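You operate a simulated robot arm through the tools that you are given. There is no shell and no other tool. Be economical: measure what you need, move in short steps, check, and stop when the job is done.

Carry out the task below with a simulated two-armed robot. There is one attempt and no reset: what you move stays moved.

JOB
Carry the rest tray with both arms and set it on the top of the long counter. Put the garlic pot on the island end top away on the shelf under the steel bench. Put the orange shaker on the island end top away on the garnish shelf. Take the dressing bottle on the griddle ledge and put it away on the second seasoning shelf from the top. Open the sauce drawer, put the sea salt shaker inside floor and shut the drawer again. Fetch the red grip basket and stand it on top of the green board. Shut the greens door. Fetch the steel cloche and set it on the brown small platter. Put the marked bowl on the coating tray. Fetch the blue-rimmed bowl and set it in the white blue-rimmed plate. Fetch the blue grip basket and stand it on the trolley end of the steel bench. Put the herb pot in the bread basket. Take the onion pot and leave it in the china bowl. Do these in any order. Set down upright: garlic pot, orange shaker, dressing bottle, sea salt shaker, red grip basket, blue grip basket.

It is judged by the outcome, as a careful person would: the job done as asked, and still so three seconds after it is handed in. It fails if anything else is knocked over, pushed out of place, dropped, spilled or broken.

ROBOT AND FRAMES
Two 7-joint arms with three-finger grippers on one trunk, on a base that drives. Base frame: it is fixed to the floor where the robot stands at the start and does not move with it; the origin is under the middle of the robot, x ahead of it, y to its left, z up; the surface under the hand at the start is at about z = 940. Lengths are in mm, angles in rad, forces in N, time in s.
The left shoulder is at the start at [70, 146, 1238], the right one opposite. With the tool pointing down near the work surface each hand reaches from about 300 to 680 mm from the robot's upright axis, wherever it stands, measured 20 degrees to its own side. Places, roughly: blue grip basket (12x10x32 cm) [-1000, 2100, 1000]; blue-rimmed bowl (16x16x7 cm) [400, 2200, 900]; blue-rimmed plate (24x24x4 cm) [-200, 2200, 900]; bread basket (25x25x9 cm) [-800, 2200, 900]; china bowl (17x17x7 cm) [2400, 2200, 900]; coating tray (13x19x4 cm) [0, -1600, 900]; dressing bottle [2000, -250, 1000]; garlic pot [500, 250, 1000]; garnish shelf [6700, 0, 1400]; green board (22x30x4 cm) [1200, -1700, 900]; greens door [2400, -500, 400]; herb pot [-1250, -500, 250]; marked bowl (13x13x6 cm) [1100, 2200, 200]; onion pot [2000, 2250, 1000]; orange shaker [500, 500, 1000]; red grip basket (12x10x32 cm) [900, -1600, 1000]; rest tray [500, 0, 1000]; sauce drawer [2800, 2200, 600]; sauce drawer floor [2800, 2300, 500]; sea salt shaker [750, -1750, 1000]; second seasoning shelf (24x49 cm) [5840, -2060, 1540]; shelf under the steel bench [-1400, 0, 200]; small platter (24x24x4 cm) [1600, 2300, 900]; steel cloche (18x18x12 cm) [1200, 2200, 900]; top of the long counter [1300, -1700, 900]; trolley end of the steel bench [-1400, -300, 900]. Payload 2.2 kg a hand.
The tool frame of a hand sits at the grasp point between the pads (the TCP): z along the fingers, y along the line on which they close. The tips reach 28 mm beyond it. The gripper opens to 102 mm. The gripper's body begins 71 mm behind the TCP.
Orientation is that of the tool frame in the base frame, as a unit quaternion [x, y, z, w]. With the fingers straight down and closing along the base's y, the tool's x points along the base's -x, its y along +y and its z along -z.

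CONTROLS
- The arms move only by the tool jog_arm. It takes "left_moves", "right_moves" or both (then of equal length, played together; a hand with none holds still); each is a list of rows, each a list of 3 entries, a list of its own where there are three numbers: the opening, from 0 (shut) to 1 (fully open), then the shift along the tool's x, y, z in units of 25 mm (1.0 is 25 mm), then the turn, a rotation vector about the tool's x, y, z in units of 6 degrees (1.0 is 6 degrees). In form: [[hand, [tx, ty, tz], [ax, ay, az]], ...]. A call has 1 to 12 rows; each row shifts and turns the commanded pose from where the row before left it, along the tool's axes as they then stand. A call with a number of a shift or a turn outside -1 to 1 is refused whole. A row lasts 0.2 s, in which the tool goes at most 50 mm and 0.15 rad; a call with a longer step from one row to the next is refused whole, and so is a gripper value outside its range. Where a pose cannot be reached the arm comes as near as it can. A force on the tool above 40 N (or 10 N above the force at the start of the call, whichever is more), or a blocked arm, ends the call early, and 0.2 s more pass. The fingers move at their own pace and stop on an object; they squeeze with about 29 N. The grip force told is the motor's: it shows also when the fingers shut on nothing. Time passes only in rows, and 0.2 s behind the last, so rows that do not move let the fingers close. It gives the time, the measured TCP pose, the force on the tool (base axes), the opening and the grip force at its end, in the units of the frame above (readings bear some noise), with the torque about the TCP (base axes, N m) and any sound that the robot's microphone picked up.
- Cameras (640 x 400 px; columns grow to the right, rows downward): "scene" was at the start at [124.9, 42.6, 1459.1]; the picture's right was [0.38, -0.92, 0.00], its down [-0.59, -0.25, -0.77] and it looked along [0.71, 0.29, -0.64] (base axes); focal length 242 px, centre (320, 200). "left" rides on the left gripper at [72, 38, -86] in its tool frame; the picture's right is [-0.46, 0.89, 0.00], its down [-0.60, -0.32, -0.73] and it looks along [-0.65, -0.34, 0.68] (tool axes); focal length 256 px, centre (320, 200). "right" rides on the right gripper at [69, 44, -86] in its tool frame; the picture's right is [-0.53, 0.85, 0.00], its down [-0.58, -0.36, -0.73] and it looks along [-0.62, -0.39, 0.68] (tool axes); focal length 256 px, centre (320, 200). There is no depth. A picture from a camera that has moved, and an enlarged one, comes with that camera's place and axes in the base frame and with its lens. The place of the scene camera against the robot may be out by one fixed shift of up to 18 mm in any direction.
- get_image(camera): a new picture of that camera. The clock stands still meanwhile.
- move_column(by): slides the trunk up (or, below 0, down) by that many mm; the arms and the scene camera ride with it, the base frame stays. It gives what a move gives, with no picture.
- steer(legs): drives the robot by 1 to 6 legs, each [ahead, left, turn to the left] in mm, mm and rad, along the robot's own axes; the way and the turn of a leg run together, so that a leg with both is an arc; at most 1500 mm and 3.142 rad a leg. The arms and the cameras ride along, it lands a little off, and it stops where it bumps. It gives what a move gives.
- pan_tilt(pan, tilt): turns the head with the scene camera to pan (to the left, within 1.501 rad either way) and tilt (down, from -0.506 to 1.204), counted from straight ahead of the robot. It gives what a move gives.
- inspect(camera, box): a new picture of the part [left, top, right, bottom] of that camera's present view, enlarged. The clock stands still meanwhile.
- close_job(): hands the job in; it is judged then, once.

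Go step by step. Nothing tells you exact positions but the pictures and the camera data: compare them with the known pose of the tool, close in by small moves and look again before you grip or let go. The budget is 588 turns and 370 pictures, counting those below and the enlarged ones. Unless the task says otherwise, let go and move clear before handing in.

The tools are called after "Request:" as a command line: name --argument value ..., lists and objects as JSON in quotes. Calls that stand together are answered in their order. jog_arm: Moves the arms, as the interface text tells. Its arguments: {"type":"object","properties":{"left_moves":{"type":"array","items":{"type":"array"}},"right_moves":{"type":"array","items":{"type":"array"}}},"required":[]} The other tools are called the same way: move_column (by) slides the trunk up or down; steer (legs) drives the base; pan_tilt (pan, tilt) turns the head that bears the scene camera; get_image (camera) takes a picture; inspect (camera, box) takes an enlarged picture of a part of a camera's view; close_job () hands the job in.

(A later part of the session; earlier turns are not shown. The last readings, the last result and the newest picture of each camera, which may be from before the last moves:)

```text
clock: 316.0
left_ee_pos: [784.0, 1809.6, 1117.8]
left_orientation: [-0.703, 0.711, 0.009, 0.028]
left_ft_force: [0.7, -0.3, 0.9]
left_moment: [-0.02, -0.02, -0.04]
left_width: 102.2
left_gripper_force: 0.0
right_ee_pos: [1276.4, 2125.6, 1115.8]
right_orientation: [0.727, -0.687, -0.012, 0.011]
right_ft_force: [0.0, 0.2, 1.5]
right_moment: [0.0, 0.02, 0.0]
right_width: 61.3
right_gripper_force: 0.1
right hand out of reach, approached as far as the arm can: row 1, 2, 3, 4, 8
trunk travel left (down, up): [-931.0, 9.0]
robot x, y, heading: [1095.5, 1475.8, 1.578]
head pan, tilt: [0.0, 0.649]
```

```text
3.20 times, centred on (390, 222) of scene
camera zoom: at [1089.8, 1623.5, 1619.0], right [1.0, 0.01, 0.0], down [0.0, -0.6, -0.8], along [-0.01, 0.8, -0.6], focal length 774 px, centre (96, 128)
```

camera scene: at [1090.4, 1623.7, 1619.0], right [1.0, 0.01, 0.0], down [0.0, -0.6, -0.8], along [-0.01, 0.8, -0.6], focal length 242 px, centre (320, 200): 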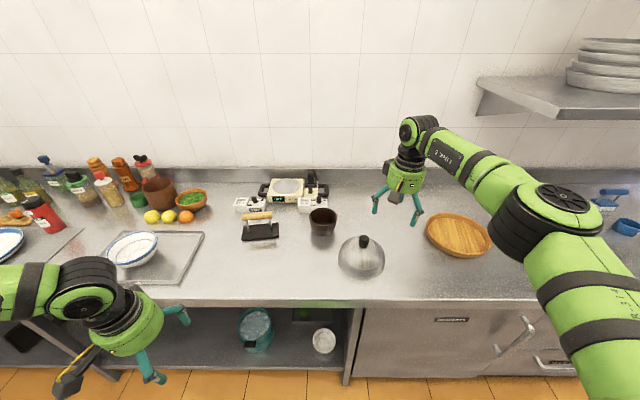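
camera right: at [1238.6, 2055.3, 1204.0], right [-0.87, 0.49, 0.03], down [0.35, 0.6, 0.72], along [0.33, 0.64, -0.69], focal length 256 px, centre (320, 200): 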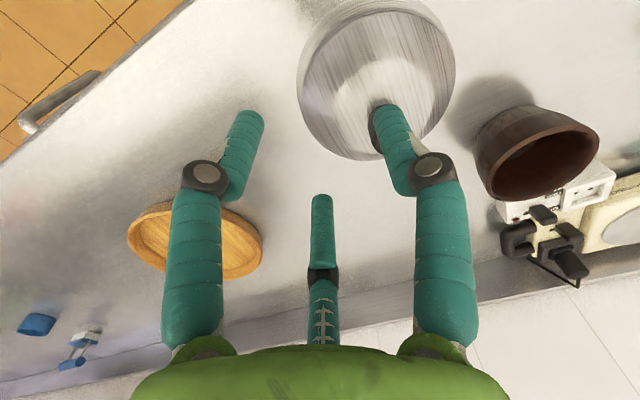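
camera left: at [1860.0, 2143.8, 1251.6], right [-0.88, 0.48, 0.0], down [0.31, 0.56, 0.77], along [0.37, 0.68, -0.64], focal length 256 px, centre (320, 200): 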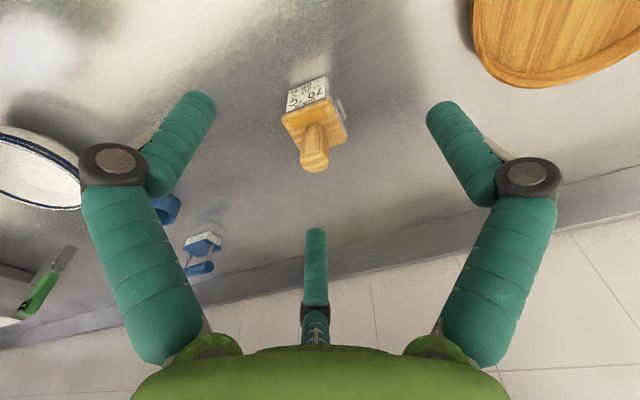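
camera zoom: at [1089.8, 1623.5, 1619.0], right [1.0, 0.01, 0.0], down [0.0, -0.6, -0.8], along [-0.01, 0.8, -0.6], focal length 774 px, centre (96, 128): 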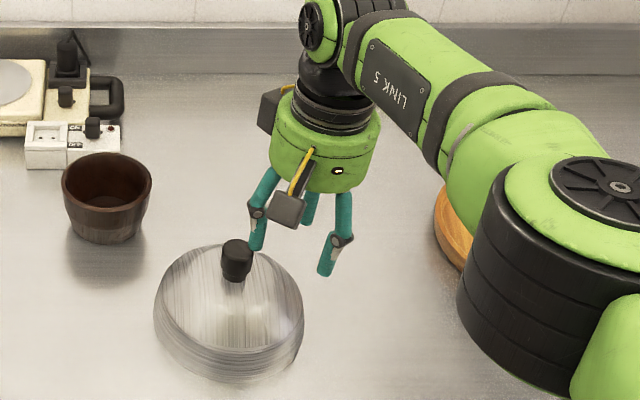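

Request:
steer --legs '[[72, 38, 0]]'

Request:
get_image --camera "right"

```text
clock: 317.1
left_ee_pos: [749.0, 1873.8, 1120.4]
left_orientation: [-0.703, 0.711, 0.013, 0.029]
left_ft_force: [0.2, 0.0, 0.4]
left_moment: [0.08, 0.07, 0.01]
left_width: 101.7
left_gripper_force: 0.1
right_ee_pos: [1241.9, 2189.9, 1118.7]
right_orientation: [0.727, -0.686, -0.015, 0.009]
right_ft_force: [-0.4, -0.9, 0.7]
right_moment: [0.09, 0.06, 0.01]
right_width: 61.2
right_gripper_force: 0.1
trunk travel left (down, up): [-931.0, 9.0]
robot x, y, heading: [1054.3, 1545.7, 1.584]
head pan, tilt: [0.0, 0.649]
```

```text
216 pictures are left
camera right: at [1203.6, 2118.8, 1207.5], right [-0.87, 0.49, 0.03], down [0.36, 0.59, 0.72], along [0.33, 0.64, -0.69], focal length 256 px, centre (320, 200)
```

right: 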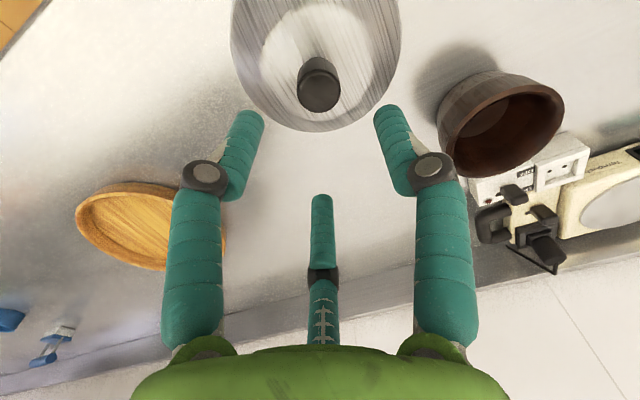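

Request:
move_column --by -85

Request:
get_image --camera "right"

Request:
inspect --camera "scene" --box '[290, 160, 490, 285]'

```text
clock: 318.3
left_ee_pos: [746.3, 1878.4, 1032.7]
left_orientation: [-0.703, 0.71, 0.009, 0.029]
left_ft_force: [-0.4, -0.1, 0.2]
left_moment: [0.01, 0.01, 0.01]
left_width: 102.1
left_gripper_force: 0.0
right_ee_pos: [1238.7, 2195.3, 1031.3]
right_orientation: [0.726, -0.687, -0.013, 0.01]
right_ft_force: [-0.3, 0.5, -0.3]
right_moment: [0.03, 0.0, 0.03]
right_width: 61.2
right_gripper_force: 0.0
trunk travel left (down, up): [-846.0, 94.0]
robot x, y, heading: [1053.5, 1545.5, 1.572]
head pan, tilt: [0.0, 0.649]
```

```text
215 pictures are left
camera right: at [1200.5, 2124.5, 1119.9], right [-0.87, 0.49, 0.03], down [0.35, 0.6, 0.72], along [0.33, 0.64, -0.69], focal length 256 px, centre (320, 200)
```

right: 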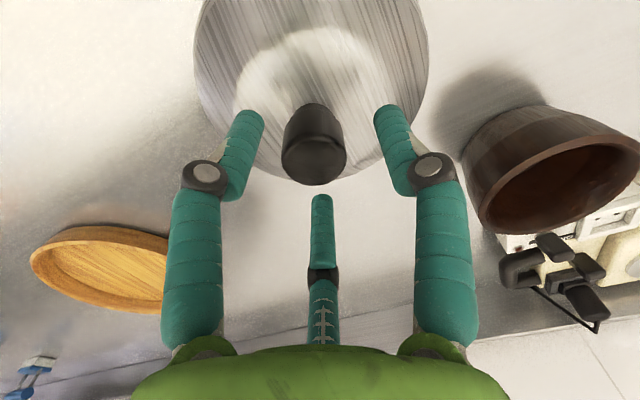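

```text
3.20 times, centred on (390, 222) of scene
camera zoom: at [1051.8, 1692.0, 1534.2], right [1.0, 0.01, 0.0], down [0.0, -0.6, -0.8], along [-0.01, 0.8, -0.6], focal length 774 px, centre (96, 128)
```

zoom: 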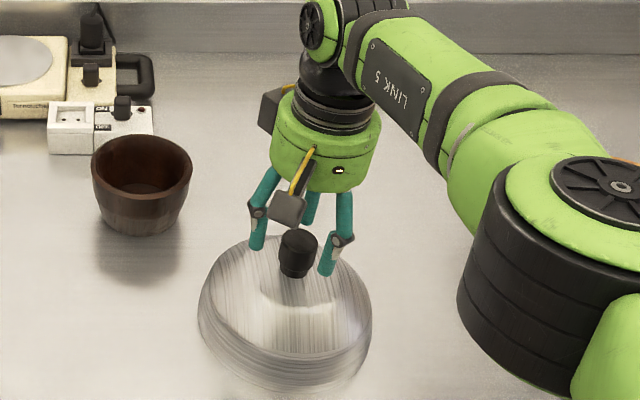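

Request:
move_column --by -20

Request:
jog_arm --right_moves '[[0.3, [0, 0, 0], [0, 0, 0]], [0, [0, 0, 0], [0, 0, 0]], [0, [0, 0, 0], [0, 0, 0]], [0, [0, 0, 0], [0, 0, 0]]]'

Request:
get_image --camera "right"

```text
clock: 318.9
left_ee_pos: [745.8, 1879.4, 1011.5]
left_orientation: [-0.703, 0.711, 0.009, 0.027]
left_ft_force: [1.2, 0.7, 0.7]
left_moment: [0.04, -0.04, -0.03]
left_width: 102.0
left_gripper_force: 0.1
right_ee_pos: [1237.6, 2196.2, 1011.0]
right_orientation: [0.727, -0.687, -0.011, 0.01]
right_ft_force: [0.8, -0.3, 0.2]
right_moment: [0.01, 0.0, 0.02]
right_width: 61.3
right_gripper_force: 0.1
trunk travel left (down, up): [-826.0, 114.0]
robot x, y, heading: [1053.8, 1549.8, 1.58]
head pan, tilt: [0.0, 0.649]
```

```text
clock: 319.9
left_ee_pos: [745.4, 1878.4, 1012.8]
left_orientation: [-0.703, 0.711, 0.01, 0.028]
left_ft_force: [0.1, 0.3, -0.5]
left_moment: [-0.01, 0.0, 0.03]
left_width: 102.0
left_gripper_force: 0.1
right_ee_pos: [1238.7, 2196.7, 1012.2]
right_orientation: [0.726, -0.687, -0.011, 0.01]
right_ft_force: [2.0, -0.4, 1.7]
right_moment: [-0.02, -0.04, -0.04]
right_width: 34.8
right_gripper_force: 28.8
trunk travel left (down, up): [-826.0, 114.0]
robot x, y, heading: [1057.6, 1551.2, 1.582]
head pan, tilt: [0.0, 0.649]
```

```text
213 pictures are left
camera right: at [1200.2, 2125.1, 1099.7], right [-0.87, 0.49, 0.03], down [0.35, 0.6, 0.72], along [0.34, 0.64, -0.69], focal length 256 px, centre (320, 200)
```

right: 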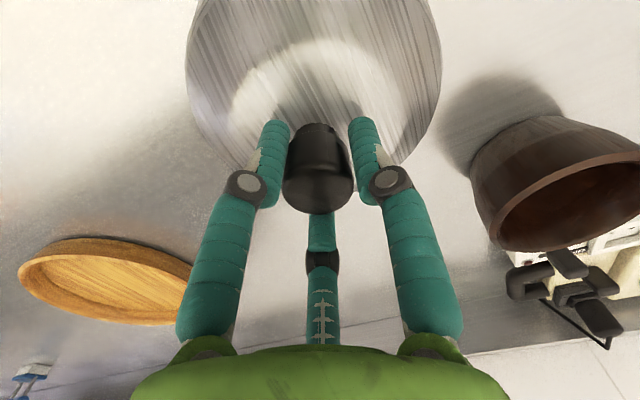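

Knob held at 35 mm. Lift and carry to the platter.

Request:
move_column --by 105

Request:
steer --legs '[[0, -390, -0.008], [95, 0, 0]]'

Request:
get_image --camera "right"

Request:
get_image --camera "scene"

```text
clock: 321.3
left_ee_pos: [745.0, 1879.9, 1118.5]
left_orientation: [-0.703, 0.711, 0.01, 0.028]
left_ft_force: [-0.4, -0.1, 0.9]
left_moment: [-0.03, -0.01, 0.01]
left_width: 101.8
left_gripper_force: 0.0
right_ee_pos: [1238.9, 2197.6, 1115.7]
right_orientation: [0.727, -0.686, -0.011, 0.011]
right_ft_force: [-0.3, 0.7, -2.3]
right_moment: [0.03, 0.02, 0.02]
right_width: 34.6
right_gripper_force: 28.8
trunk travel left (down, up): [-931.0, 9.0]
robot x, y, heading: [1056.6, 1547.7, 1.582]
head pan, tilt: [0.0, 0.649]
```

```text
clock: 324.5
left_ee_pos: [1139.0, 1970.2, 1120.2]
left_orientation: [-0.7, 0.714, 0.011, 0.029]
left_ft_force: [0.1, -0.3, 0.3]
left_moment: [0.06, 0.01, -0.05]
left_width: 102.0
left_gripper_force: 0.0
right_ee_pos: [1632.3, 2284.4, 1120.8]
right_orientation: [0.723, -0.69, -0.013, 0.008]
right_ft_force: [-0.2, -1.1, -1.0]
right_moment: [0.08, -0.03, -0.02]
right_width: 34.3
right_gripper_force: 29.2
trunk travel left (down, up): [-931.0, 9.0]
robot x, y, heading: [1443.4, 1643.3, 1.573]
head pan, tilt: [0.0, 0.649]
```

```text
212 pictures are left
camera right: at [1595.0, 2212.8, 1207.6], right [-0.87, 0.49, 0.03], down [0.36, 0.59, 0.72], along [0.34, 0.64, -0.69], focal length 256 px, centre (320, 200)
```

right: 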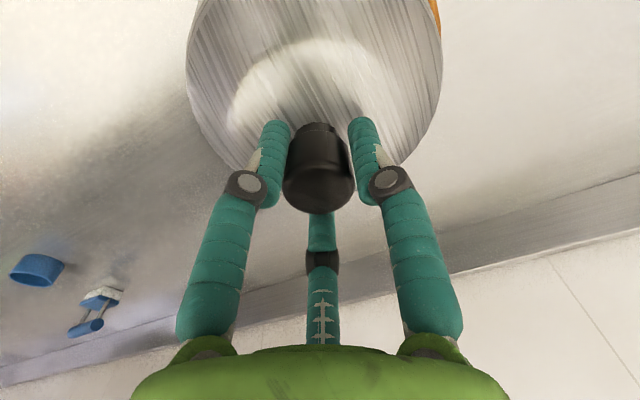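

```text
211 pictures are left
camera scene: at [1442.2, 1779.9, 1619.8], right [1.0, 0.0, 0.0], down [0.0, -0.6, -0.8], along [0.0, 0.8, -0.6], focal length 242 px, centre (320, 200)
```

scene: 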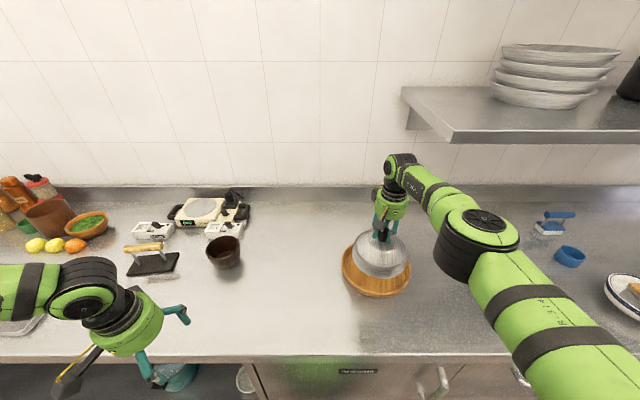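

Request:
inspect --camera "scene" --box '[300, 190, 460, 310]'

```text
3.33 times, centred on (380, 250) of scene
camera zoom: at [1442.2, 1779.9, 1619.8], right [1.0, 0.0, 0.0], down [0.0, -0.6, -0.8], along [0.0, 0.8, -0.6], focal length 806 px, centre (120, 33)
```

zoom: 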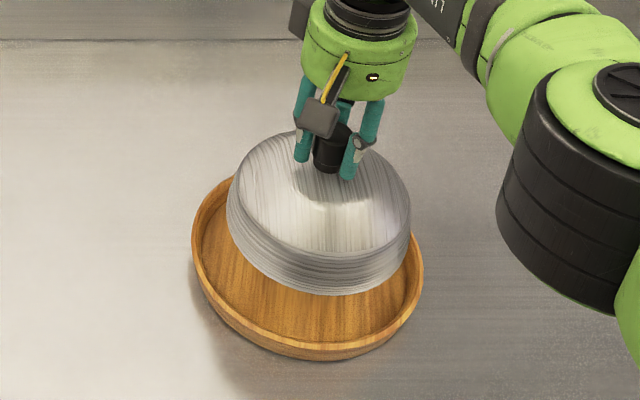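

Request:
steer --legs '[[17, -3, 0]]'

Request:
move_column --by -60

Request:
inspect --camera "scene" --box '[300, 190, 460, 310]'

```text
clock: 325.3
left_ee_pos: [1141.6, 1989.8, 1118.6]
left_orientation: [-0.7, 0.714, 0.009, 0.03]
left_ft_force: [0.1, -0.2, -0.1]
left_moment: [0.04, 0.03, -0.01]
left_width: 101.9
left_gripper_force: 0.0
right_ee_pos: [1637.0, 2303.3, 1117.7]
right_orientation: [0.724, -0.69, -0.012, 0.01]
right_ft_force: [0.2, -0.5, -1.9]
right_moment: [-0.02, -0.01, -0.02]
right_width: 34.4
right_gripper_force: 28.7
trunk travel left (down, up): [-931.0, 9.0]
robot x, y, heading: [1447.4, 1655.6, 1.566]
head pan, tilt: [0.0, 0.649]
```

```text
clock: 326.3
left_ee_pos: [1142.0, 1993.3, 1057.1]
left_orientation: [-0.701, 0.712, 0.009, 0.028]
left_ft_force: [0.2, 0.1, 0.1]
left_moment: [-0.02, -0.02, 0.02]
left_width: 102.0
left_gripper_force: 0.1
right_ee_pos: [1636.5, 2306.3, 1056.2]
right_orientation: [0.724, -0.69, -0.01, 0.012]
right_ft_force: [-0.8, -0.3, -2.2]
right_moment: [-0.01, 0.02, 0.04]
right_width: 34.6
right_gripper_force: 29.2
trunk travel left (down, up): [-871.0, 69.0]
robot x, y, heading: [1450.9, 1657.7, 1.573]
head pan, tilt: [0.0, 0.649]
```

```text
3.33 times, centred on (380, 250) of scene
camera zoom: at [1445.8, 1805.5, 1558.9], right [1.0, 0.0, 0.0], down [0.0, -0.61, -0.8], along [0.0, 0.8, -0.61], focal length 806 px, centre (120, 33)
```

zoom: 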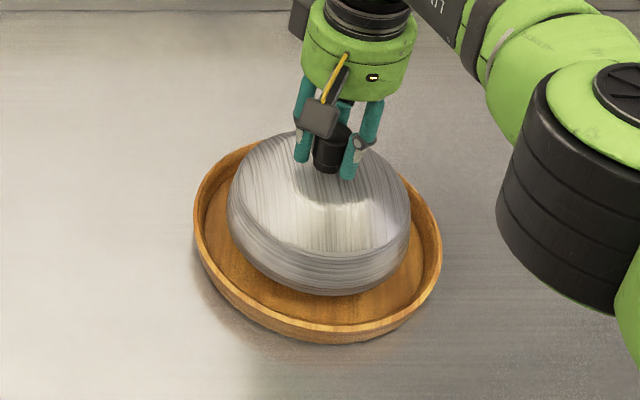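

Well centred. Lowering in small steps.

Request:
move_column --by -25

Request:
move_column --by -6

Request:
move_column --by -4

```text
clock: 327.0
left_ee_pos: [1141.7, 1992.6, 1032.0]
left_orientation: [-0.701, 0.713, 0.009, 0.028]
left_ft_force: [-0.1, 0.5, 0.7]
left_moment: [0.02, 0.0, -0.01]
left_width: 101.9
left_gripper_force: 0.0
right_ee_pos: [1636.7, 2306.7, 1030.3]
right_orientation: [0.723, -0.69, -0.01, 0.011]
right_ft_force: [-0.1, 0.5, -1.9]
right_moment: [0.0, 0.02, -0.02]
right_width: 34.3
right_gripper_force: 28.9
trunk travel left (down, up): [-846.0, 94.0]
robot x, y, heading: [1446.5, 1656.1, 1.571]
head pan, tilt: [0.0, 0.649]
```

```text
clock: 327.5
left_ee_pos: [1142.3, 1993.1, 1024.8]
left_orientation: [-0.7, 0.713, 0.01, 0.027]
left_ft_force: [0.3, 0.6, 0.2]
left_moment: [0.01, -0.02, -0.01]
left_width: 101.7
left_gripper_force: 0.1
right_ee_pos: [1636.0, 2306.7, 1025.4]
right_orientation: [0.724, -0.69, -0.01, 0.012]
right_ft_force: [-0.6, 0.3, -2.4]
right_moment: [-0.03, -0.02, 0.02]
right_width: 34.3
right_gripper_force: 29.1
trunk travel left (down, up): [-840.0, 100.0]
robot x, y, heading: [1449.1, 1655.5, 1.573]
head pan, tilt: [0.0, 0.649]
```

```text
clock: 328.1
left_ee_pos: [1142.7, 1993.2, 1021.8]
left_orientation: [-0.7, 0.714, 0.009, 0.028]
left_ft_force: [0.6, 1.3, 0.8]
left_moment: [0.0, 0.02, -0.03]
left_width: 102.1
left_gripper_force: 0.1
right_ee_pos: [1637.3, 2305.9, 1020.9]
right_orientation: [0.723, -0.691, -0.011, 0.009]
right_ft_force: [0.3, 1.1, 1.7]
right_moment: [-0.04, 0.07, 0.03]
right_width: 34.0
right_gripper_force: 29.1
trunk travel left (down, up): [-836.0, 104.0]
robot x, y, heading: [1449.3, 1658.0, 1.568]
head pan, tilt: [0.0, 0.649]
```

Contact beginning; one more millimetre or two, then release and rise.

Request:
move_column --by -3

Request:
jog_arm --right_moves '[[0.5, [0, 0, 0], [0, 0, 0]], [0.7, [0, 0, 0], [0, 0, 0]], [0.7, [0, 0, 0], [0, 0, 0]]]'

Request:
move_column --by 110

Request:
inspect --camera "scene" --box '[280, 180, 480, 330]'

```text
clock: 328.6
left_ee_pos: [1140.4, 1991.1, 1020.0]
left_orientation: [-0.7, 0.713, 0.01, 0.028]
left_ft_force: [-0.3, 0.1, -0.1]
left_moment: [0.0, 0.01, -0.02]
left_width: 102.3
left_gripper_force: 0.1
right_ee_pos: [1636.9, 2306.5, 1022.5]
right_orientation: [0.723, -0.69, -0.013, 0.008]
right_ft_force: [2.3, 3.7, 15.7]
right_moment: [0.1, -0.25, 0.09]
right_width: 33.8
right_gripper_force: 29.2
trunk travel left (down, up): [-833.0, 107.0]
robot x, y, heading: [1451.3, 1657.2, 1.57]
head pan, tilt: [0.0, 0.649]
```

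```text
clock: 329.4
left_ee_pos: [1140.5, 1992.8, 1019.6]
left_orientation: [-0.7, 0.713, 0.009, 0.028]
left_ft_force: [0.3, -0.8, -0.4]
left_moment: [0.02, 0.01, -0.01]
left_width: 101.7
left_gripper_force: 0.1
right_ee_pos: [1635.9, 2305.3, 1018.6]
right_orientation: [0.723, -0.69, -0.01, 0.011]
right_ft_force: [0.1, 0.2, 0.2]
right_moment: [-0.01, 0.01, 0.01]
right_width: 71.3
right_gripper_force: 0.1
trunk travel left (down, up): [-833.0, 107.0]
robot x, y, heading: [1449.2, 1660.4, 1.571]
head pan, tilt: [0.0, 0.649]
```

```text
clock: 330.8
left_ee_pos: [1141.6, 1991.8, 1126.8]
left_orientation: [-0.7, 0.713, 0.01, 0.029]
left_ft_force: [0.2, -0.4, 0.8]
left_moment: [0.02, -0.03, 0.0]
left_width: 101.9
left_gripper_force: 0.0
right_ee_pos: [1637.4, 2306.1, 1123.9]
right_orientation: [0.723, -0.69, -0.009, 0.011]
right_ft_force: [0.2, -0.2, -0.7]
right_moment: [-0.01, -0.01, -0.01]
right_width: 71.3
right_gripper_force: 0.0
right hand out of reach, approached as far as the arm can: row 1
trunk travel left (down, up): [-940.0, 0.0]
robot x, y, heading: [1449.3, 1659.7, 1.567]
head pan, tilt: [0.0, 0.649]
```

```text
2.67 times, centred on (380, 255) of scene
camera zoom: at [1445.3, 1804.7, 1628.3], right [1.0, 0.0, 0.0], down [0.0, -0.6, -0.8], along [0.0, 0.8, -0.6], focal length 645 px, centre (160, 53)
```

zoom: 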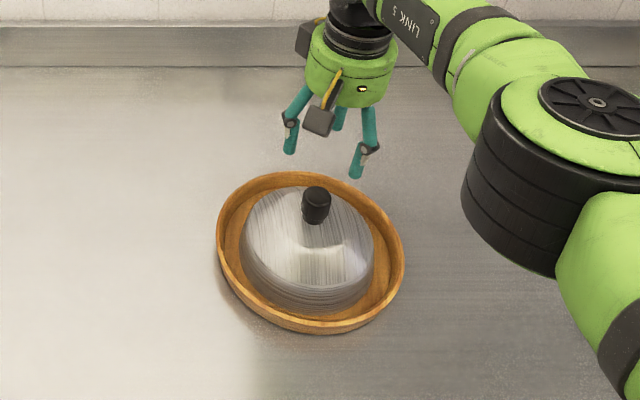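

The cloche sits in the platter. Next the blue-rimmed bowl near (402,2207) to the plate; I back off and slide left.

Request:
steer --legs '[[-160, 0, 0], [0, 1160, 0]]'

Request:
get_image --camera "scene"

Request:
get_image --camera "right"

```text
clock: 337.7
left_ee_pos: [-12.6, 1844.1, 1127.9]
left_orientation: [-0.696, 0.718, 0.008, 0.027]
left_ft_force: [-0.1, -0.7, 0.2]
left_moment: [0.01, 0.04, 0.0]
left_width: 101.9
left_gripper_force: 0.1
right_ee_pos: [486.1, 2151.1, 1124.3]
right_orientation: [0.72, -0.694, -0.012, 0.011]
right_ft_force: [0.6, -0.1, -0.1]
right_moment: [0.02, 0.01, -0.01]
right_width: 71.5
right_gripper_force: 0.1
trunk travel left (down, up): [-940.0, 0.0]
robot x, y, heading: [288.9, 1505.6, 1.56]
head pan, tilt: [0.0, 0.649]
```

```text
207 pictures are left
camera scene: at [290.0, 1651.9, 1628.3], right [1.0, -0.01, 0.0], down [-0.01, -0.6, -0.8], along [0.01, 0.8, -0.6], focal length 242 px, centre (320, 200)
```

scene: 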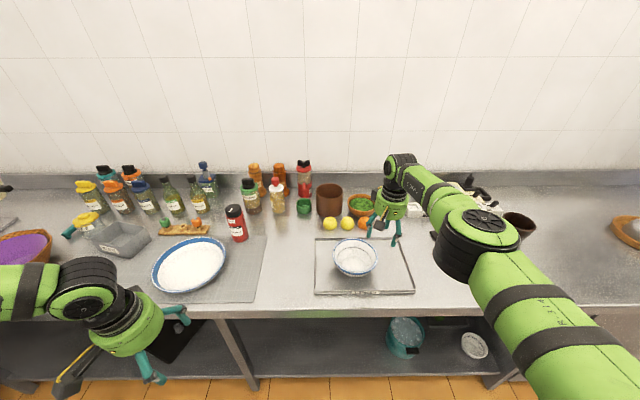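

```text
206 pictures are left
camera right: at [447.3, 2080.8, 1213.5], right [-0.86, 0.5, 0.03], down [0.37, 0.59, 0.72], along [0.35, 0.63, -0.69], focal length 256 px, centre (320, 200)
```

right: 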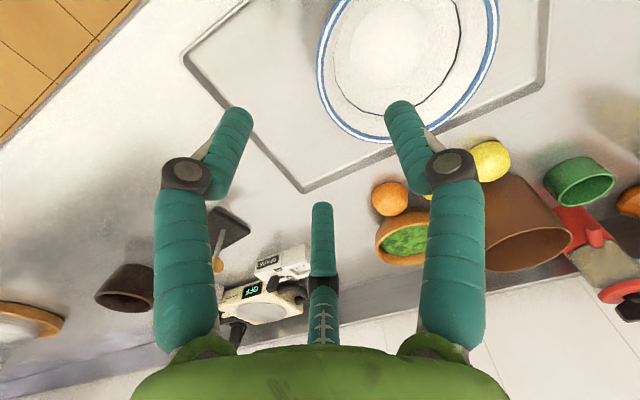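

Request:
steer --legs '[[45, 0, 0.01]]'

Request:
move_column --by -60

Request:
get_image --camera "right"

Request:
inspect --camera "scene" --box '[280, 190, 480, 315]'

```text
clock: 338.6
left_ee_pos: [-15.7, 1874.8, 1130.5]
left_orientation: [-0.699, 0.714, 0.011, 0.031]
left_ft_force: [0.8, -0.6, -0.1]
left_moment: [0.11, 0.02, -0.01]
left_width: 101.7
left_gripper_force: 0.0
right_ee_pos: [480.2, 2188.3, 1131.7]
right_orientation: [0.723, -0.691, -0.014, 0.008]
right_ft_force: [0.3, -0.9, 0.0]
right_moment: [0.12, -0.02, 0.0]
right_width: 71.8
right_gripper_force: 0.0
trunk travel left (down, up): [-940.0, 0.0]
robot x, y, heading: [291.2, 1547.0, 1.565]
head pan, tilt: [0.0, 0.649]
```

```text
clock: 339.6
left_ee_pos: [-15.3, 1884.8, 1066.7]
left_orientation: [-0.699, 0.715, 0.008, 0.027]
left_ft_force: [0.2, -0.5, 0.3]
left_moment: [-0.02, 0.05, -0.01]
left_width: 101.9
left_gripper_force: 0.1
right_ee_pos: [479.3, 2198.0, 1064.1]
right_orientation: [0.723, -0.691, -0.01, 0.011]
right_ft_force: [-0.3, -0.3, -0.3]
right_moment: [-0.04, 0.02, -0.02]
right_width: 71.4
right_gripper_force: 0.0
trunk travel left (down, up): [-880.0, 60.0]
robot x, y, heading: [288.2, 1546.7, 1.567]
head pan, tilt: [0.0, 0.649]
```

```text
205 pictures are left
camera right: at [441.1, 2127.5, 1153.0], right [-0.87, 0.5, 0.03], down [0.36, 0.59, 0.72], along [0.34, 0.63, -0.69], focal length 256 px, centre (320, 200)
```

right: 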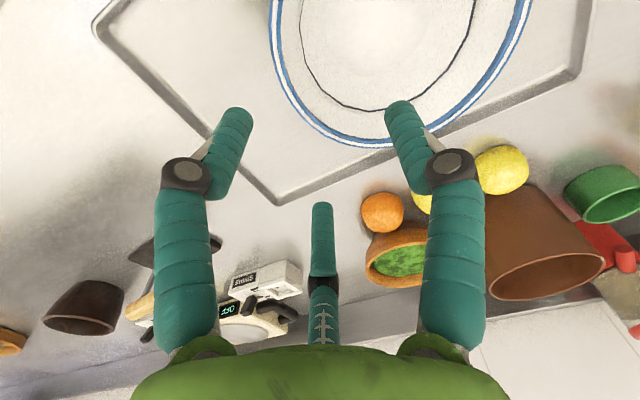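

```text
3.20 times, centred on (380, 252) of scene
camera zoom: at [287.8, 1697.6, 1568.1], right [1.0, 0.0, 0.0], down [0.0, -0.61, -0.8], along [0.0, 0.8, -0.61], focal length 774 px, centre (128, 32)
```

zoom: 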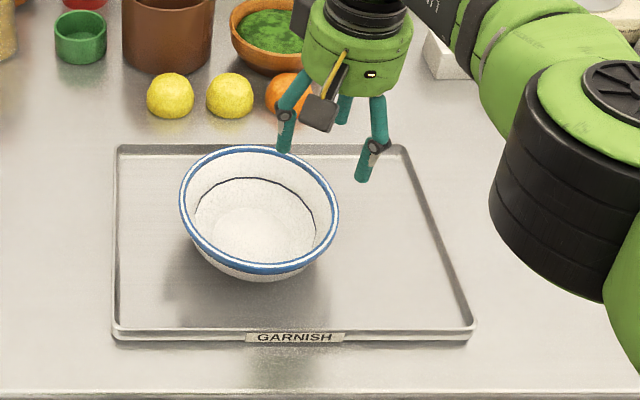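

The bowl stands on the GARNISH tray at about (415,2195), rim right side at x≈495. I straddle that rim side.

Request:
jog_arm --right_moves '[[0.7, [0, -0.62, 0], [0, 0, 0]], [0.7, [0, 0, 0], [0, 0, 0]]]'

Request:
move_column --by -60

Request:
get_image --camera "right"

Request:
inspect --camera "scene" --box '[280, 190, 480, 315]'

```text
clock: 340.2
left_ee_pos: [-15.7, 1885.0, 1066.0]
left_orientation: [-0.699, 0.714, 0.009, 0.029]
left_ft_force: [-0.1, 0.9, 0.7]
left_moment: [-0.02, 0.01, 0.0]
left_width: 102.2
left_gripper_force: 0.1
right_ee_pos: [494.8, 2198.0, 1066.1]
right_orientation: [0.723, -0.69, -0.011, 0.01]
right_ft_force: [0.5, -0.4, 0.0]
right_moment: [-0.02, -0.02, 0.0]
right_width: 71.5
right_gripper_force: 0.1
trunk travel left (down, up): [-880.0, 60.0]
robot x, y, heading: [290.6, 1550.2, 1.565]
head pan, tilt: [0.0, 0.649]
```

```text
clock: 341.2
left_ee_pos: [-17.0, 1883.4, 1007.1]
left_orientation: [-0.699, 0.715, 0.009, 0.028]
left_ft_force: [-0.2, 0.4, 1.2]
left_moment: [-0.02, 0.02, -0.02]
left_width: 101.9
left_gripper_force: 0.2
right_ee_pos: [494.8, 2196.4, 1006.0]
right_orientation: [0.723, -0.691, -0.011, 0.01]
right_ft_force: [1.1, 0.1, 0.2]
right_moment: [0.03, 0.01, -0.01]
right_width: 71.4
right_gripper_force: 0.1
trunk travel left (down, up): [-820.0, 120.0]
robot x, y, heading: [293.5, 1549.2, 1.572]
head pan, tilt: [0.0, 0.649]
```

```text
203 pictures are left
camera right: at [456.8, 2125.5, 1093.8], right [-0.87, 0.5, 0.03], down [0.36, 0.59, 0.72], along [0.34, 0.64, -0.69], focal length 256 px, centre (320, 200)
```

right: 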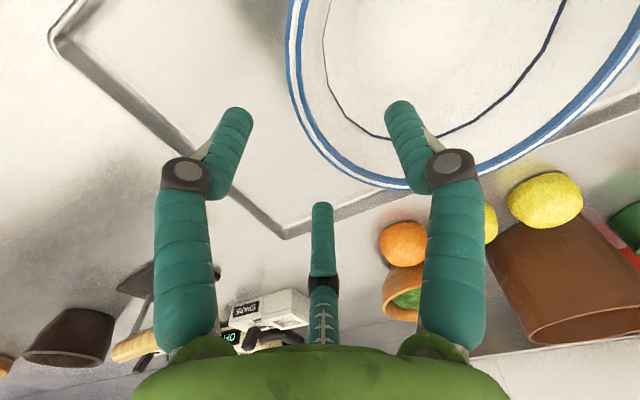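

```text
3.20 times, centred on (380, 252) of scene
camera zoom: at [287.9, 1695.3, 1508.3], right [1.0, 0.0, 0.0], down [0.0, -0.6, -0.8], along [0.0, 0.8, -0.6], focal length 774 px, centre (128, 32)
```

zoom: 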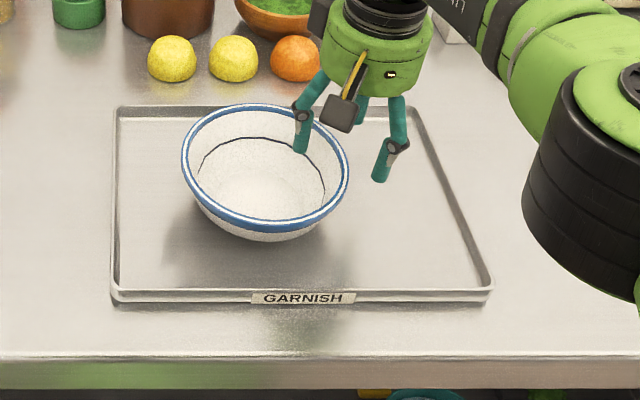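

Request:
move_column --by -30

Request:
jog_arm --right_moves '[[0.4, [0, 0, 0], [0, 0, 0]], [0.15, [0, 0, 0], [0, 0, 0]], [0, [0, 0, 0], [0, 0, 0]], [0, [0, 0, 0], [0, 0, 0]], [0, [0, 0, 0], [0, 0, 0]]]'

Request:
get_image --camera "right"

```text
clock: 341.9
left_ee_pos: [-16.0, 1882.9, 975.7]
left_orientation: [-0.699, 0.714, 0.009, 0.028]
left_ft_force: [-0.2, 0.1, 0.0]
left_moment: [0.01, 0.02, -0.02]
left_width: 102.0
left_gripper_force: 0.0
right_ee_pos: [494.5, 2197.2, 976.6]
right_orientation: [0.723, -0.69, -0.011, 0.01]
right_ft_force: [-0.2, 0.1, 0.8]
right_moment: [0.03, 0.01, 0.01]
right_width: 71.5
right_gripper_force: 0.1
trunk travel left (down, up): [-790.0, 150.0]
robot x, y, heading: [290.9, 1550.8, 1.568]
head pan, tilt: [0.0, 0.649]
```

```text
clock: 343.1
left_ee_pos: [-17.1, 1880.5, 977.0]
left_orientation: [-0.7, 0.714, 0.008, 0.029]
left_ft_force: [-0.3, 1.0, 0.3]
left_moment: [-0.01, 0.0, -0.01]
left_width: 102.1
left_gripper_force: 0.1
right_ee_pos: [493.7, 2195.5, 976.6]
right_orientation: [0.723, -0.691, -0.013, 0.009]
right_ft_force: [-2.9, -3.0, 7.9]
right_moment: [0.22, 1.13, 0.38]
right_width: 23.2
right_gripper_force: 28.9
trunk travel left (down, up): [-790.0, 150.0]
robot x, y, heading: [291.4, 1547.0, 1.567]
head pan, tilt: [0.0, 0.649]
```

```text
201 pictures are left
camera right: at [455.3, 2124.2, 1065.3], right [-0.87, 0.49, 0.03], down [0.36, 0.59, 0.72], along [0.34, 0.64, -0.69], focal length 256 px, centre (320, 200)
```

right: 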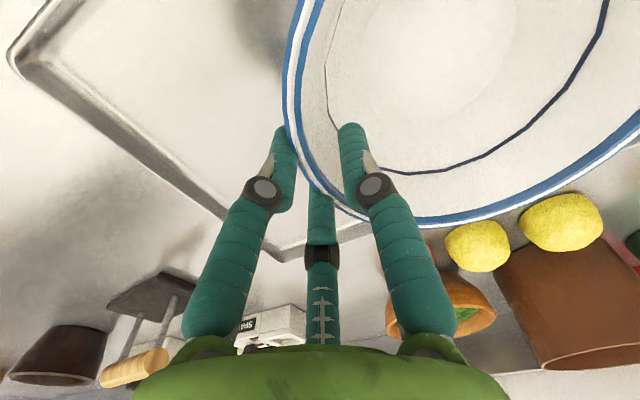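

Rim pinched (23 mm over its slope). Lift a little and see whether it hangs level.

Request:
move_column --by 60

Request:
inspect --camera "scene" --box '[280, 190, 480, 315]'

```text
clock: 344.1
left_ee_pos: [-15.9, 1882.9, 1036.5]
left_orientation: [-0.7, 0.714, 0.008, 0.027]
left_ft_force: [-0.3, -0.2, 0.3]
left_moment: [0.03, -0.02, 0.0]
left_width: 102.1
left_gripper_force: 0.1
right_ee_pos: [497.0, 2197.9, 1034.9]
right_orientation: [0.722, -0.692, -0.011, 0.01]
right_ft_force: [-0.2, -0.3, -2.8]
right_moment: [-0.02, -0.17, -0.01]
right_width: 8.5
right_gripper_force: 29.0
trunk travel left (down, up): [-850.0, 90.0]
robot x, y, heading: [289.6, 1549.9, 1.568]
head pan, tilt: [0.0, 0.649]
```

```text
3.20 times, centred on (380, 252) of scene
camera zoom: at [287.8, 1696.8, 1538.1], right [1.0, 0.0, 0.0], down [0.0, -0.61, -0.8], along [0.0, 0.8, -0.61], focal length 774 px, centre (128, 32)
```

zoom: 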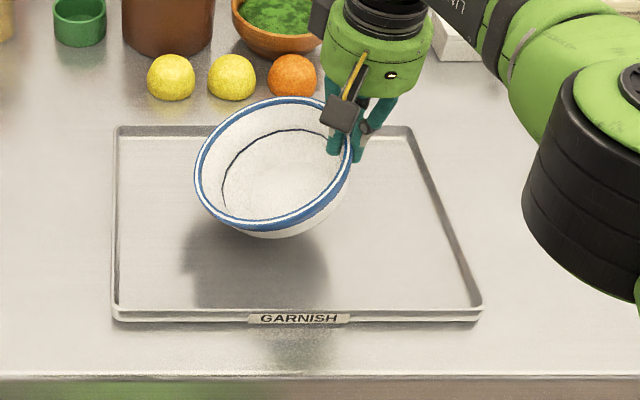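

It hangs tilted about 20°. I raise it, carry it left over the plate, and will level the hand there.

Request:
move_column --by 85

Request:
steer --legs '[[0, 585, 0]]'

Request:
jog_arm --right_moves '[[0, [0, 0, 0], [-0.8, 0, 0]], [0, [0, 0, 0], [-0.8, 0, 0]], [0, [0, 0, 0], [-0.8, 0, 0]], [0, [0, 0, 0], [-0.8, 0, 0]], [0, [0, 0, 0], [0, 0, 0]]]'

Request:
get_image --camera "scene"

Request:
get_image --camera "right"

```text
clock: 345.3
left_ee_pos: [-15.8, 1884.0, 1122.1]
left_orientation: [-0.7, 0.714, 0.008, 0.028]
left_ft_force: [-0.7, -0.2, -0.2]
left_moment: [-0.02, 0.0, -0.03]
left_width: 101.9
left_gripper_force: 0.1
right_ee_pos: [495.6, 2198.1, 1121.2]
right_orientation: [0.723, -0.69, -0.011, 0.009]
right_ft_force: [-0.6, 0.3, -3.3]
right_moment: [-0.01, -0.21, 0.0]
right_width: 8.3
right_gripper_force: 29.0
trunk travel left (down, up): [-935.0, 5.0]
robot x, y, heading: [288.8, 1548.1, 1.572]
head pan, tilt: [0.0, 0.649]
```

```text
clock: 348.6
left_ee_pos: [-597.5, 1881.4, 1121.1]
left_orientation: [-0.701, 0.712, 0.009, 0.027]
left_ft_force: [-0.5, -0.5, 0.3]
left_moment: [0.05, 0.03, -0.01]
left_width: 102.2
left_gripper_force: 0.0
right_ee_pos: [-89.5, 2197.8, 1120.6]
right_orientation: [0.724, -0.689, -0.011, 0.01]
right_ft_force: [0.6, 0.1, -2.9]
right_moment: [-0.01, -0.19, 0.01]
right_width: 7.9
right_gripper_force: 28.8
trunk travel left (down, up): [-935.0, 5.0]
robot x, y, heading: [-295.5, 1547.8, 1.578]
head pan, tilt: [0.0, 0.649]
```

```text
clock: 349.8
left_ee_pos: [-598.2, 1881.0, 1121.8]
left_orientation: [-0.702, 0.712, 0.009, 0.028]
left_ft_force: [0.6, -0.3, 0.4]
left_moment: [0.01, -0.03, -0.02]
left_width: 102.2
left_gripper_force: 0.0
right_ee_pos: [-89.7, 2179.2, 1117.6]
right_orientation: [0.715, -0.681, -0.111, 0.116]
right_ft_force: [-0.6, -0.4, -3.9]
right_moment: [0.02, -0.23, -0.03]
right_width: 8.1
right_gripper_force: 29.2
right hand out of reach, approached as far as the arm can: row 2, 4
trunk travel left (down, up): [-935.0, 5.0]
robot x, y, heading: [-288.8, 1548.4, 1.579]
head pan, tilt: [0.0, 0.649]
```

```text
199 pictures are left
camera scene: at [-294.3, 1695.4, 1623.2], right [1.0, 0.01, 0.0], down [0.0, -0.6, -0.8], along [0.0, 0.8, -0.6], focal length 242 px, centre (320, 200)
```

scene: 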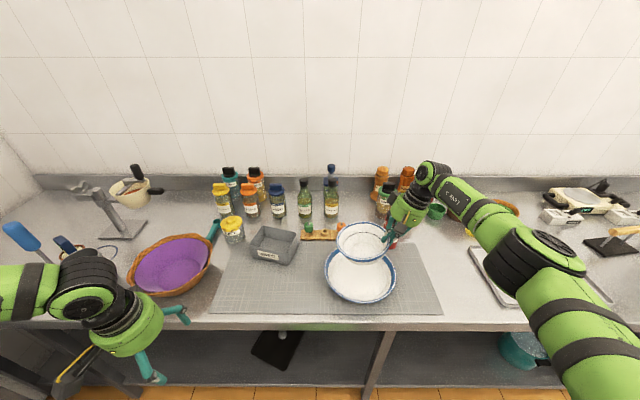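

```text
198 pictures are left
camera right: at [-102.1, 2109.9, 1213.1], right [-0.83, 0.49, 0.27], down [0.55, 0.6, 0.58], along [0.12, 0.63, -0.77], focal length 256 px, centre (320, 200)
```

right: 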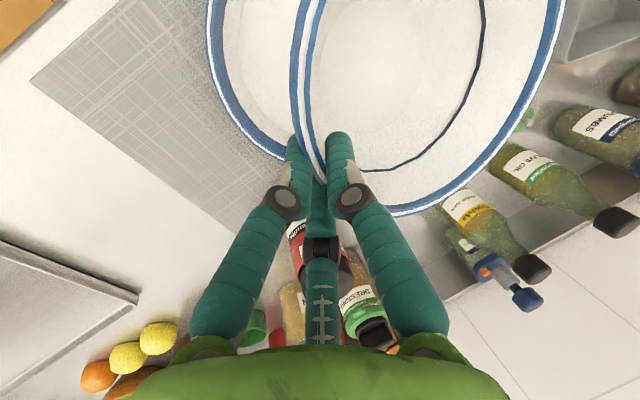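

Request:
steer --legs '[[13, -9, -0.006]]'

Request:
move_column --by -70

Request:
inspect --camera "scene" --box '[270, 190, 470, 315]'

Request:
get_image --camera "right"

```text
clock: 350.6
left_ee_pos: [-591.8, 1893.4, 1122.0]
left_orientation: [-0.7, 0.714, 0.008, 0.03]
left_ft_force: [-1.5, -0.4, -0.1]
left_moment: [0.03, -0.04, 0.01]
left_width: 102.1
left_gripper_force: 0.0
right_ee_pos: [-80.8, 2188.7, 1119.8]
right_orientation: [0.714, -0.682, -0.112, 0.114]
right_ft_force: [-0.2, -1.2, -2.7]
right_moment: [0.02, -0.3, 0.01]
right_width: 8.0
right_gripper_force: 28.7
trunk travel left (down, up): [-935.0, 5.0]
robot x, y, heading: [-280.7, 1559.3, 1.565]
head pan, tilt: [0.0, 0.649]
```

```text
clock: 351.7
left_ee_pos: [-588.2, 1895.9, 1050.7]
left_orientation: [-0.7, 0.714, 0.008, 0.027]
left_ft_force: [0.1, 0.2, 0.1]
left_moment: [0.01, -0.03, 0.01]
left_width: 102.1
left_gripper_force: 0.1
right_ee_pos: [-78.6, 2192.5, 1046.1]
right_orientation: [0.713, -0.682, -0.111, 0.116]
right_ft_force: [0.0, -0.8, -3.0]
right_moment: [0.01, -0.23, -0.02]
right_width: 8.4
right_gripper_force: 28.4
trunk travel left (down, up): [-865.0, 75.0]
robot x, y, heading: [-281.8, 1564.4, 1.57]
head pan, tilt: [0.0, 0.649]
```

```text
3.20 times, centred on (370, 252) of scene
camera zoom: at [-284.3, 1708.8, 1553.2], right [1.0, 0.0, 0.0], down [0.0, -0.61, -0.8], along [0.0, 0.8, -0.61], focal length 774 px, centre (160, 32)
```

zoom: 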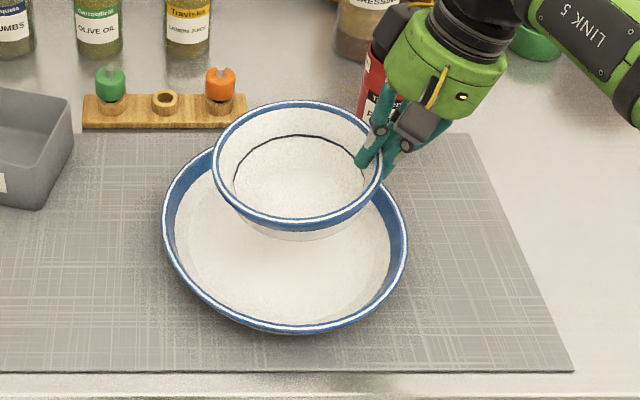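

```text
196 pictures are left
camera right: at [-90.1, 2122.1, 1143.0], right [-0.82, 0.5, 0.27], down [0.55, 0.6, 0.58], along [0.13, 0.63, -0.77], focal length 256 px, centre (320, 200)
```

right: 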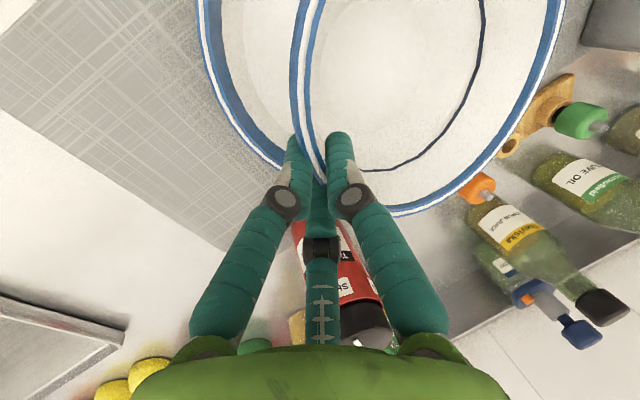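

The bowl is level and centred over the plate. Lowering.

Request:
move_column --by -48

Request:
move_column --by -8

Request:
move_column --by -5

Request:
inspect --camera "scene" --box '[270, 190, 470, 315]'

```text
clock: 352.6
left_ee_pos: [-588.2, 1895.5, 1003.6]
left_orientation: [-0.699, 0.714, 0.009, 0.028]
left_ft_force: [0.5, 0.9, -0.2]
left_moment: [-0.01, 0.02, -0.01]
left_width: 102.2
left_gripper_force: 0.0
right_ee_pos: [-79.5, 2189.8, 999.0]
right_orientation: [0.714, -0.681, -0.113, 0.115]
right_ft_force: [0.2, -0.7, -0.6]
right_moment: [-0.01, -0.07, 0.03]
right_width: 7.9
right_gripper_force: 29.0
trunk travel left (down, up): [-817.0, 123.0]
robot x, y, heading: [-281.6, 1560.5, 1.571]
head pan, tilt: [0.0, 0.649]
```

```text
clock: 353.2
left_ee_pos: [-588.1, 1894.1, 997.2]
left_orientation: [-0.7, 0.714, 0.009, 0.028]
left_ft_force: [-0.6, 0.9, 0.9]
left_moment: [0.0, 0.0, 0.0]
left_width: 102.1
left_gripper_force: 0.1
right_ee_pos: [-77.8, 2190.1, 992.7]
right_orientation: [0.713, -0.683, -0.114, 0.114]
right_ft_force: [5.1, 0.4, 11.2]
right_moment: [0.26, 0.96, -0.12]
right_width: 8.9
right_gripper_force: 29.0
trunk travel left (down, up): [-809.0, 131.0]
robot x, y, heading: [-279.9, 1558.8, 1.566]
head pan, tilt: [0.0, 0.649]
```

```text
clock: 353.7
left_ee_pos: [-589.4, 1895.2, 991.6]
left_orientation: [-0.7, 0.714, 0.009, 0.027]
left_ft_force: [0.5, -0.6, -0.1]
left_moment: [-0.05, 0.03, -0.02]
left_width: 102.0
left_gripper_force: 0.0
right_ee_pos: [-79.4, 2191.1, 987.6]
right_orientation: [0.713, -0.682, -0.113, 0.114]
right_ft_force: [0.4, 2.9, 7.0]
right_moment: [0.5, 0.86, -0.36]
right_width: 9.6
right_gripper_force: 29.0
trunk travel left (down, up): [-804.0, 136.0]
robot x, y, heading: [-281.8, 1561.5, 1.57]
head pan, tilt: [0.0, 0.649]
```

```text
3.20 times, centred on (370, 252) of scene
camera zoom: at [-285.1, 1706.8, 1492.3], right [1.0, 0.0, 0.0], down [0.0, -0.6, -0.8], along [0.0, 0.8, -0.6], focal length 774 px, centre (160, 32)
```

zoom: 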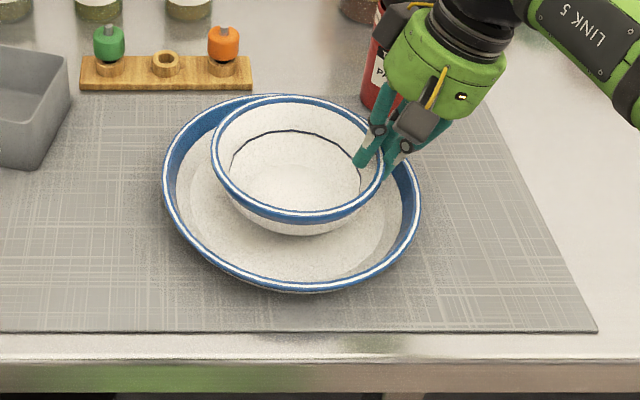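

Contact; open the fingers and withdraw along the tilted tool axis.

Request:
move_column --by -2

Request:
jog_arm --right_moves '[[0.25, [0, 0, 0], [0, 0, 0]], [0.5, [0, 0, 0], [0, 0, 0]], [0.6, [0, 0, 0], [0, 0, 0]], [0.6, [0, 0, -0.6], [0, 0, 0]], [0.6, [0, 0, -1], [0, 0, 0]], [0.6, [0, 0, -1], [0, 0, 0]]]'

Request:
inspect --camera "scene" --box '[270, 190, 470, 315]'

```text
clock: 354.2
left_ee_pos: [-588.6, 1894.5, 989.7]
left_orientation: [-0.7, 0.713, 0.009, 0.028]
left_ft_force: [-0.6, -0.7, -0.5]
left_moment: [0.03, -0.01, -0.01]
left_width: 102.1
left_gripper_force: 0.1
right_ee_pos: [-78.7, 2190.1, 984.5]
right_orientation: [0.713, -0.683, -0.113, 0.115]
right_ft_force: [1.1, 3.0, 9.3]
right_moment: [0.59, 1.02, -0.32]
right_width: 10.1
right_gripper_force: 28.8
trunk travel left (down, up): [-802.0, 138.0]
robot x, y, heading: [-282.9, 1559.0, 1.569]
head pan, tilt: [0.0, 0.649]
```

```text
clock: 355.6
left_ee_pos: [-588.5, 1895.7, 989.2]
left_orientation: [-0.7, 0.714, 0.009, 0.029]
left_ft_force: [0.9, 0.3, 0.5]
left_moment: [0.03, 0.01, -0.02]
left_width: 102.0
left_gripper_force: 0.1
right_ee_pos: [-57.7, 2192.6, 1047.4]
right_orientation: [0.714, -0.682, -0.112, 0.114]
right_ft_force: [0.2, -0.5, -0.2]
right_moment: [0.0, 0.0, 0.02]
right_width: 60.8
right_gripper_force: 0.0
trunk travel left (down, up): [-802.0, 138.0]
robot x, y, heading: [-284.4, 1559.3, 1.567]
head pan, tilt: [0.0, 0.649]
```

```text
3.20 times, centred on (370, 252) of scene
camera zoom: at [-285.1, 1707.1, 1490.3], right [1.0, 0.0, 0.0], down [0.0, -0.6, -0.8], along [0.0, 0.8, -0.6], focal length 774 px, centre (160, 32)
```

zoom: 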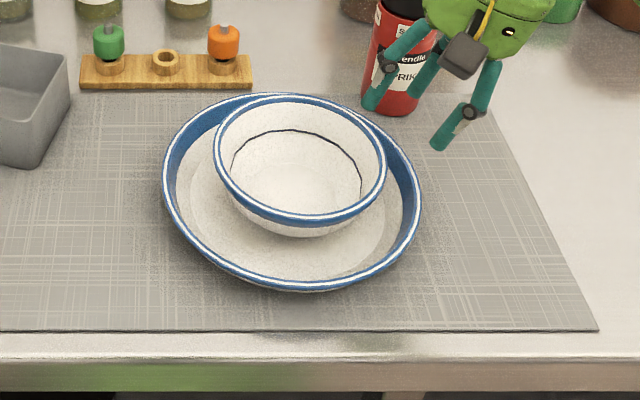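

The bowl sits in the plate. I straighten the right hand, rise, and look left toward the blue basket and the rack beside it.

Request:
jog_arm --right_moves '[[0.6, [0, 0, -1], [0.8, 0, 0]], [0.6, [0, 0, -1], [0.8, 0, 0]], [0.6, [0, 0, 0], [0.8, 0, 0]], [0.6, [0.8, 0, 0], [0.8, 0, 0]], [0.6, [0.8, 0, 0], [0, 0, 0]], [0.6, [0.8, 0, 0], [0, 0, 0]], [0.6, [0.8, 0, 0], [0, 0, 0]]]'

Request:
move_column --by 130

Request:
steer --legs '[[-250, 0, 0], [0, 250, 0]]'

Request:
pan_tilt --pan 0.7 --tilt 0.45

Request:
get_image --camera "scene"

```text
clock: 357.2
left_ee_pos: [-587.8, 1894.6, 988.8]
left_orientation: [-0.7, 0.714, 0.009, 0.028]
left_ft_force: [0.3, 0.3, 0.3]
left_moment: [-0.01, -0.01, 0.01]
left_width: 102.1
left_gripper_force: 0.0
right_ee_pos: [-41.0, 2113.1, 1092.8]
right_orientation: [0.722, -0.691, 0.004, -0.006]
right_ft_force: [-1.0, -0.2, 0.5]
right_moment: [0.03, -0.01, 0.0]
right_width: 61.1
right_gripper_force: 0.1
trunk travel left (down, up): [-802.0, 138.0]
robot x, y, heading: [-283.8, 1559.9, 1.569]
head pan, tilt: [0.0, 0.649]
```

```text
clock: 358.8
left_ee_pos: [-589.0, 1896.6, 1118.6]
left_orientation: [-0.7, 0.713, 0.009, 0.026]
left_ft_force: [-0.1, 0.4, -0.1]
left_moment: [-0.02, 0.0, 0.0]
left_width: 101.8
left_gripper_force: 0.0
right_ee_pos: [-42.4, 2113.0, 1222.8]
right_orientation: [0.723, -0.691, 0.003, -0.005]
right_ft_force: [0.0, 0.1, 0.3]
right_moment: [-0.03, 0.0, -0.03]
right_width: 61.1
right_gripper_force: 0.1
trunk travel left (down, up): [-932.0, 8.0]
robot x, y, heading: [-282.4, 1563.8, 1.565]
head pan, tilt: [0.0, 0.649]
```

```text
clock: 362.1
left_ee_pos: [-834.9, 1642.4, 1119.0]
left_orientation: [-0.7, 0.714, 0.009, 0.027]
left_ft_force: [-0.4, -0.3, 0.0]
left_moment: [0.01, 0.04, -0.02]
left_width: 102.1
left_gripper_force: 0.1
right_ee_pos: [-287.6, 1860.2, 1222.3]
right_orientation: [0.723, -0.691, 0.002, -0.004]
right_ft_force: [0.8, -0.7, -0.6]
right_moment: [-0.02, 0.02, 0.01]
right_width: 61.3
right_gripper_force: 0.1
trunk travel left (down, up): [-932.0, 8.0]
robot x, y, heading: [-529.1, 1306.3, 1.572]
head pan, tilt: [0.0, 0.649]
```

```text
clock: 363.1
left_ee_pos: [-838.3, 1642.2, 1118.8]
left_orientation: [-0.7, 0.713, 0.009, 0.027]
left_ft_force: [0.8, -0.4, -0.2]
left_moment: [-0.01, 0.01, -0.02]
left_width: 102.3
left_gripper_force: 0.0
right_ee_pos: [-291.0, 1861.6, 1223.2]
right_orientation: [0.723, -0.691, 0.003, -0.006]
right_ft_force: [-0.4, 0.2, -0.1]
right_moment: [0.0, 0.01, -0.02]
right_width: 61.1
right_gripper_force: 0.0
trunk travel left (down, up): [-932.0, 8.0]
robot x, y, heading: [-528.3, 1308.5, 1.569]
head pan, tilt: [0.7, 0.45]
```

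```text
193 pictures are left
camera scene: at [-593.0, 1438.6, 1638.1], right [0.76, 0.64, 0.0], down [0.28, -0.33, -0.9], along [-0.58, 0.69, -0.44], focal length 242 px, centre (320, 200)
```

scene: 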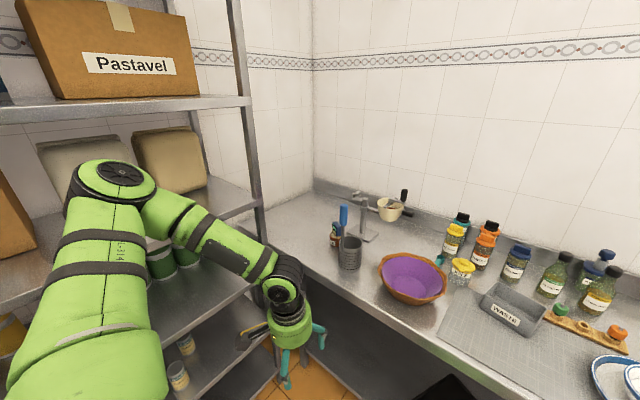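

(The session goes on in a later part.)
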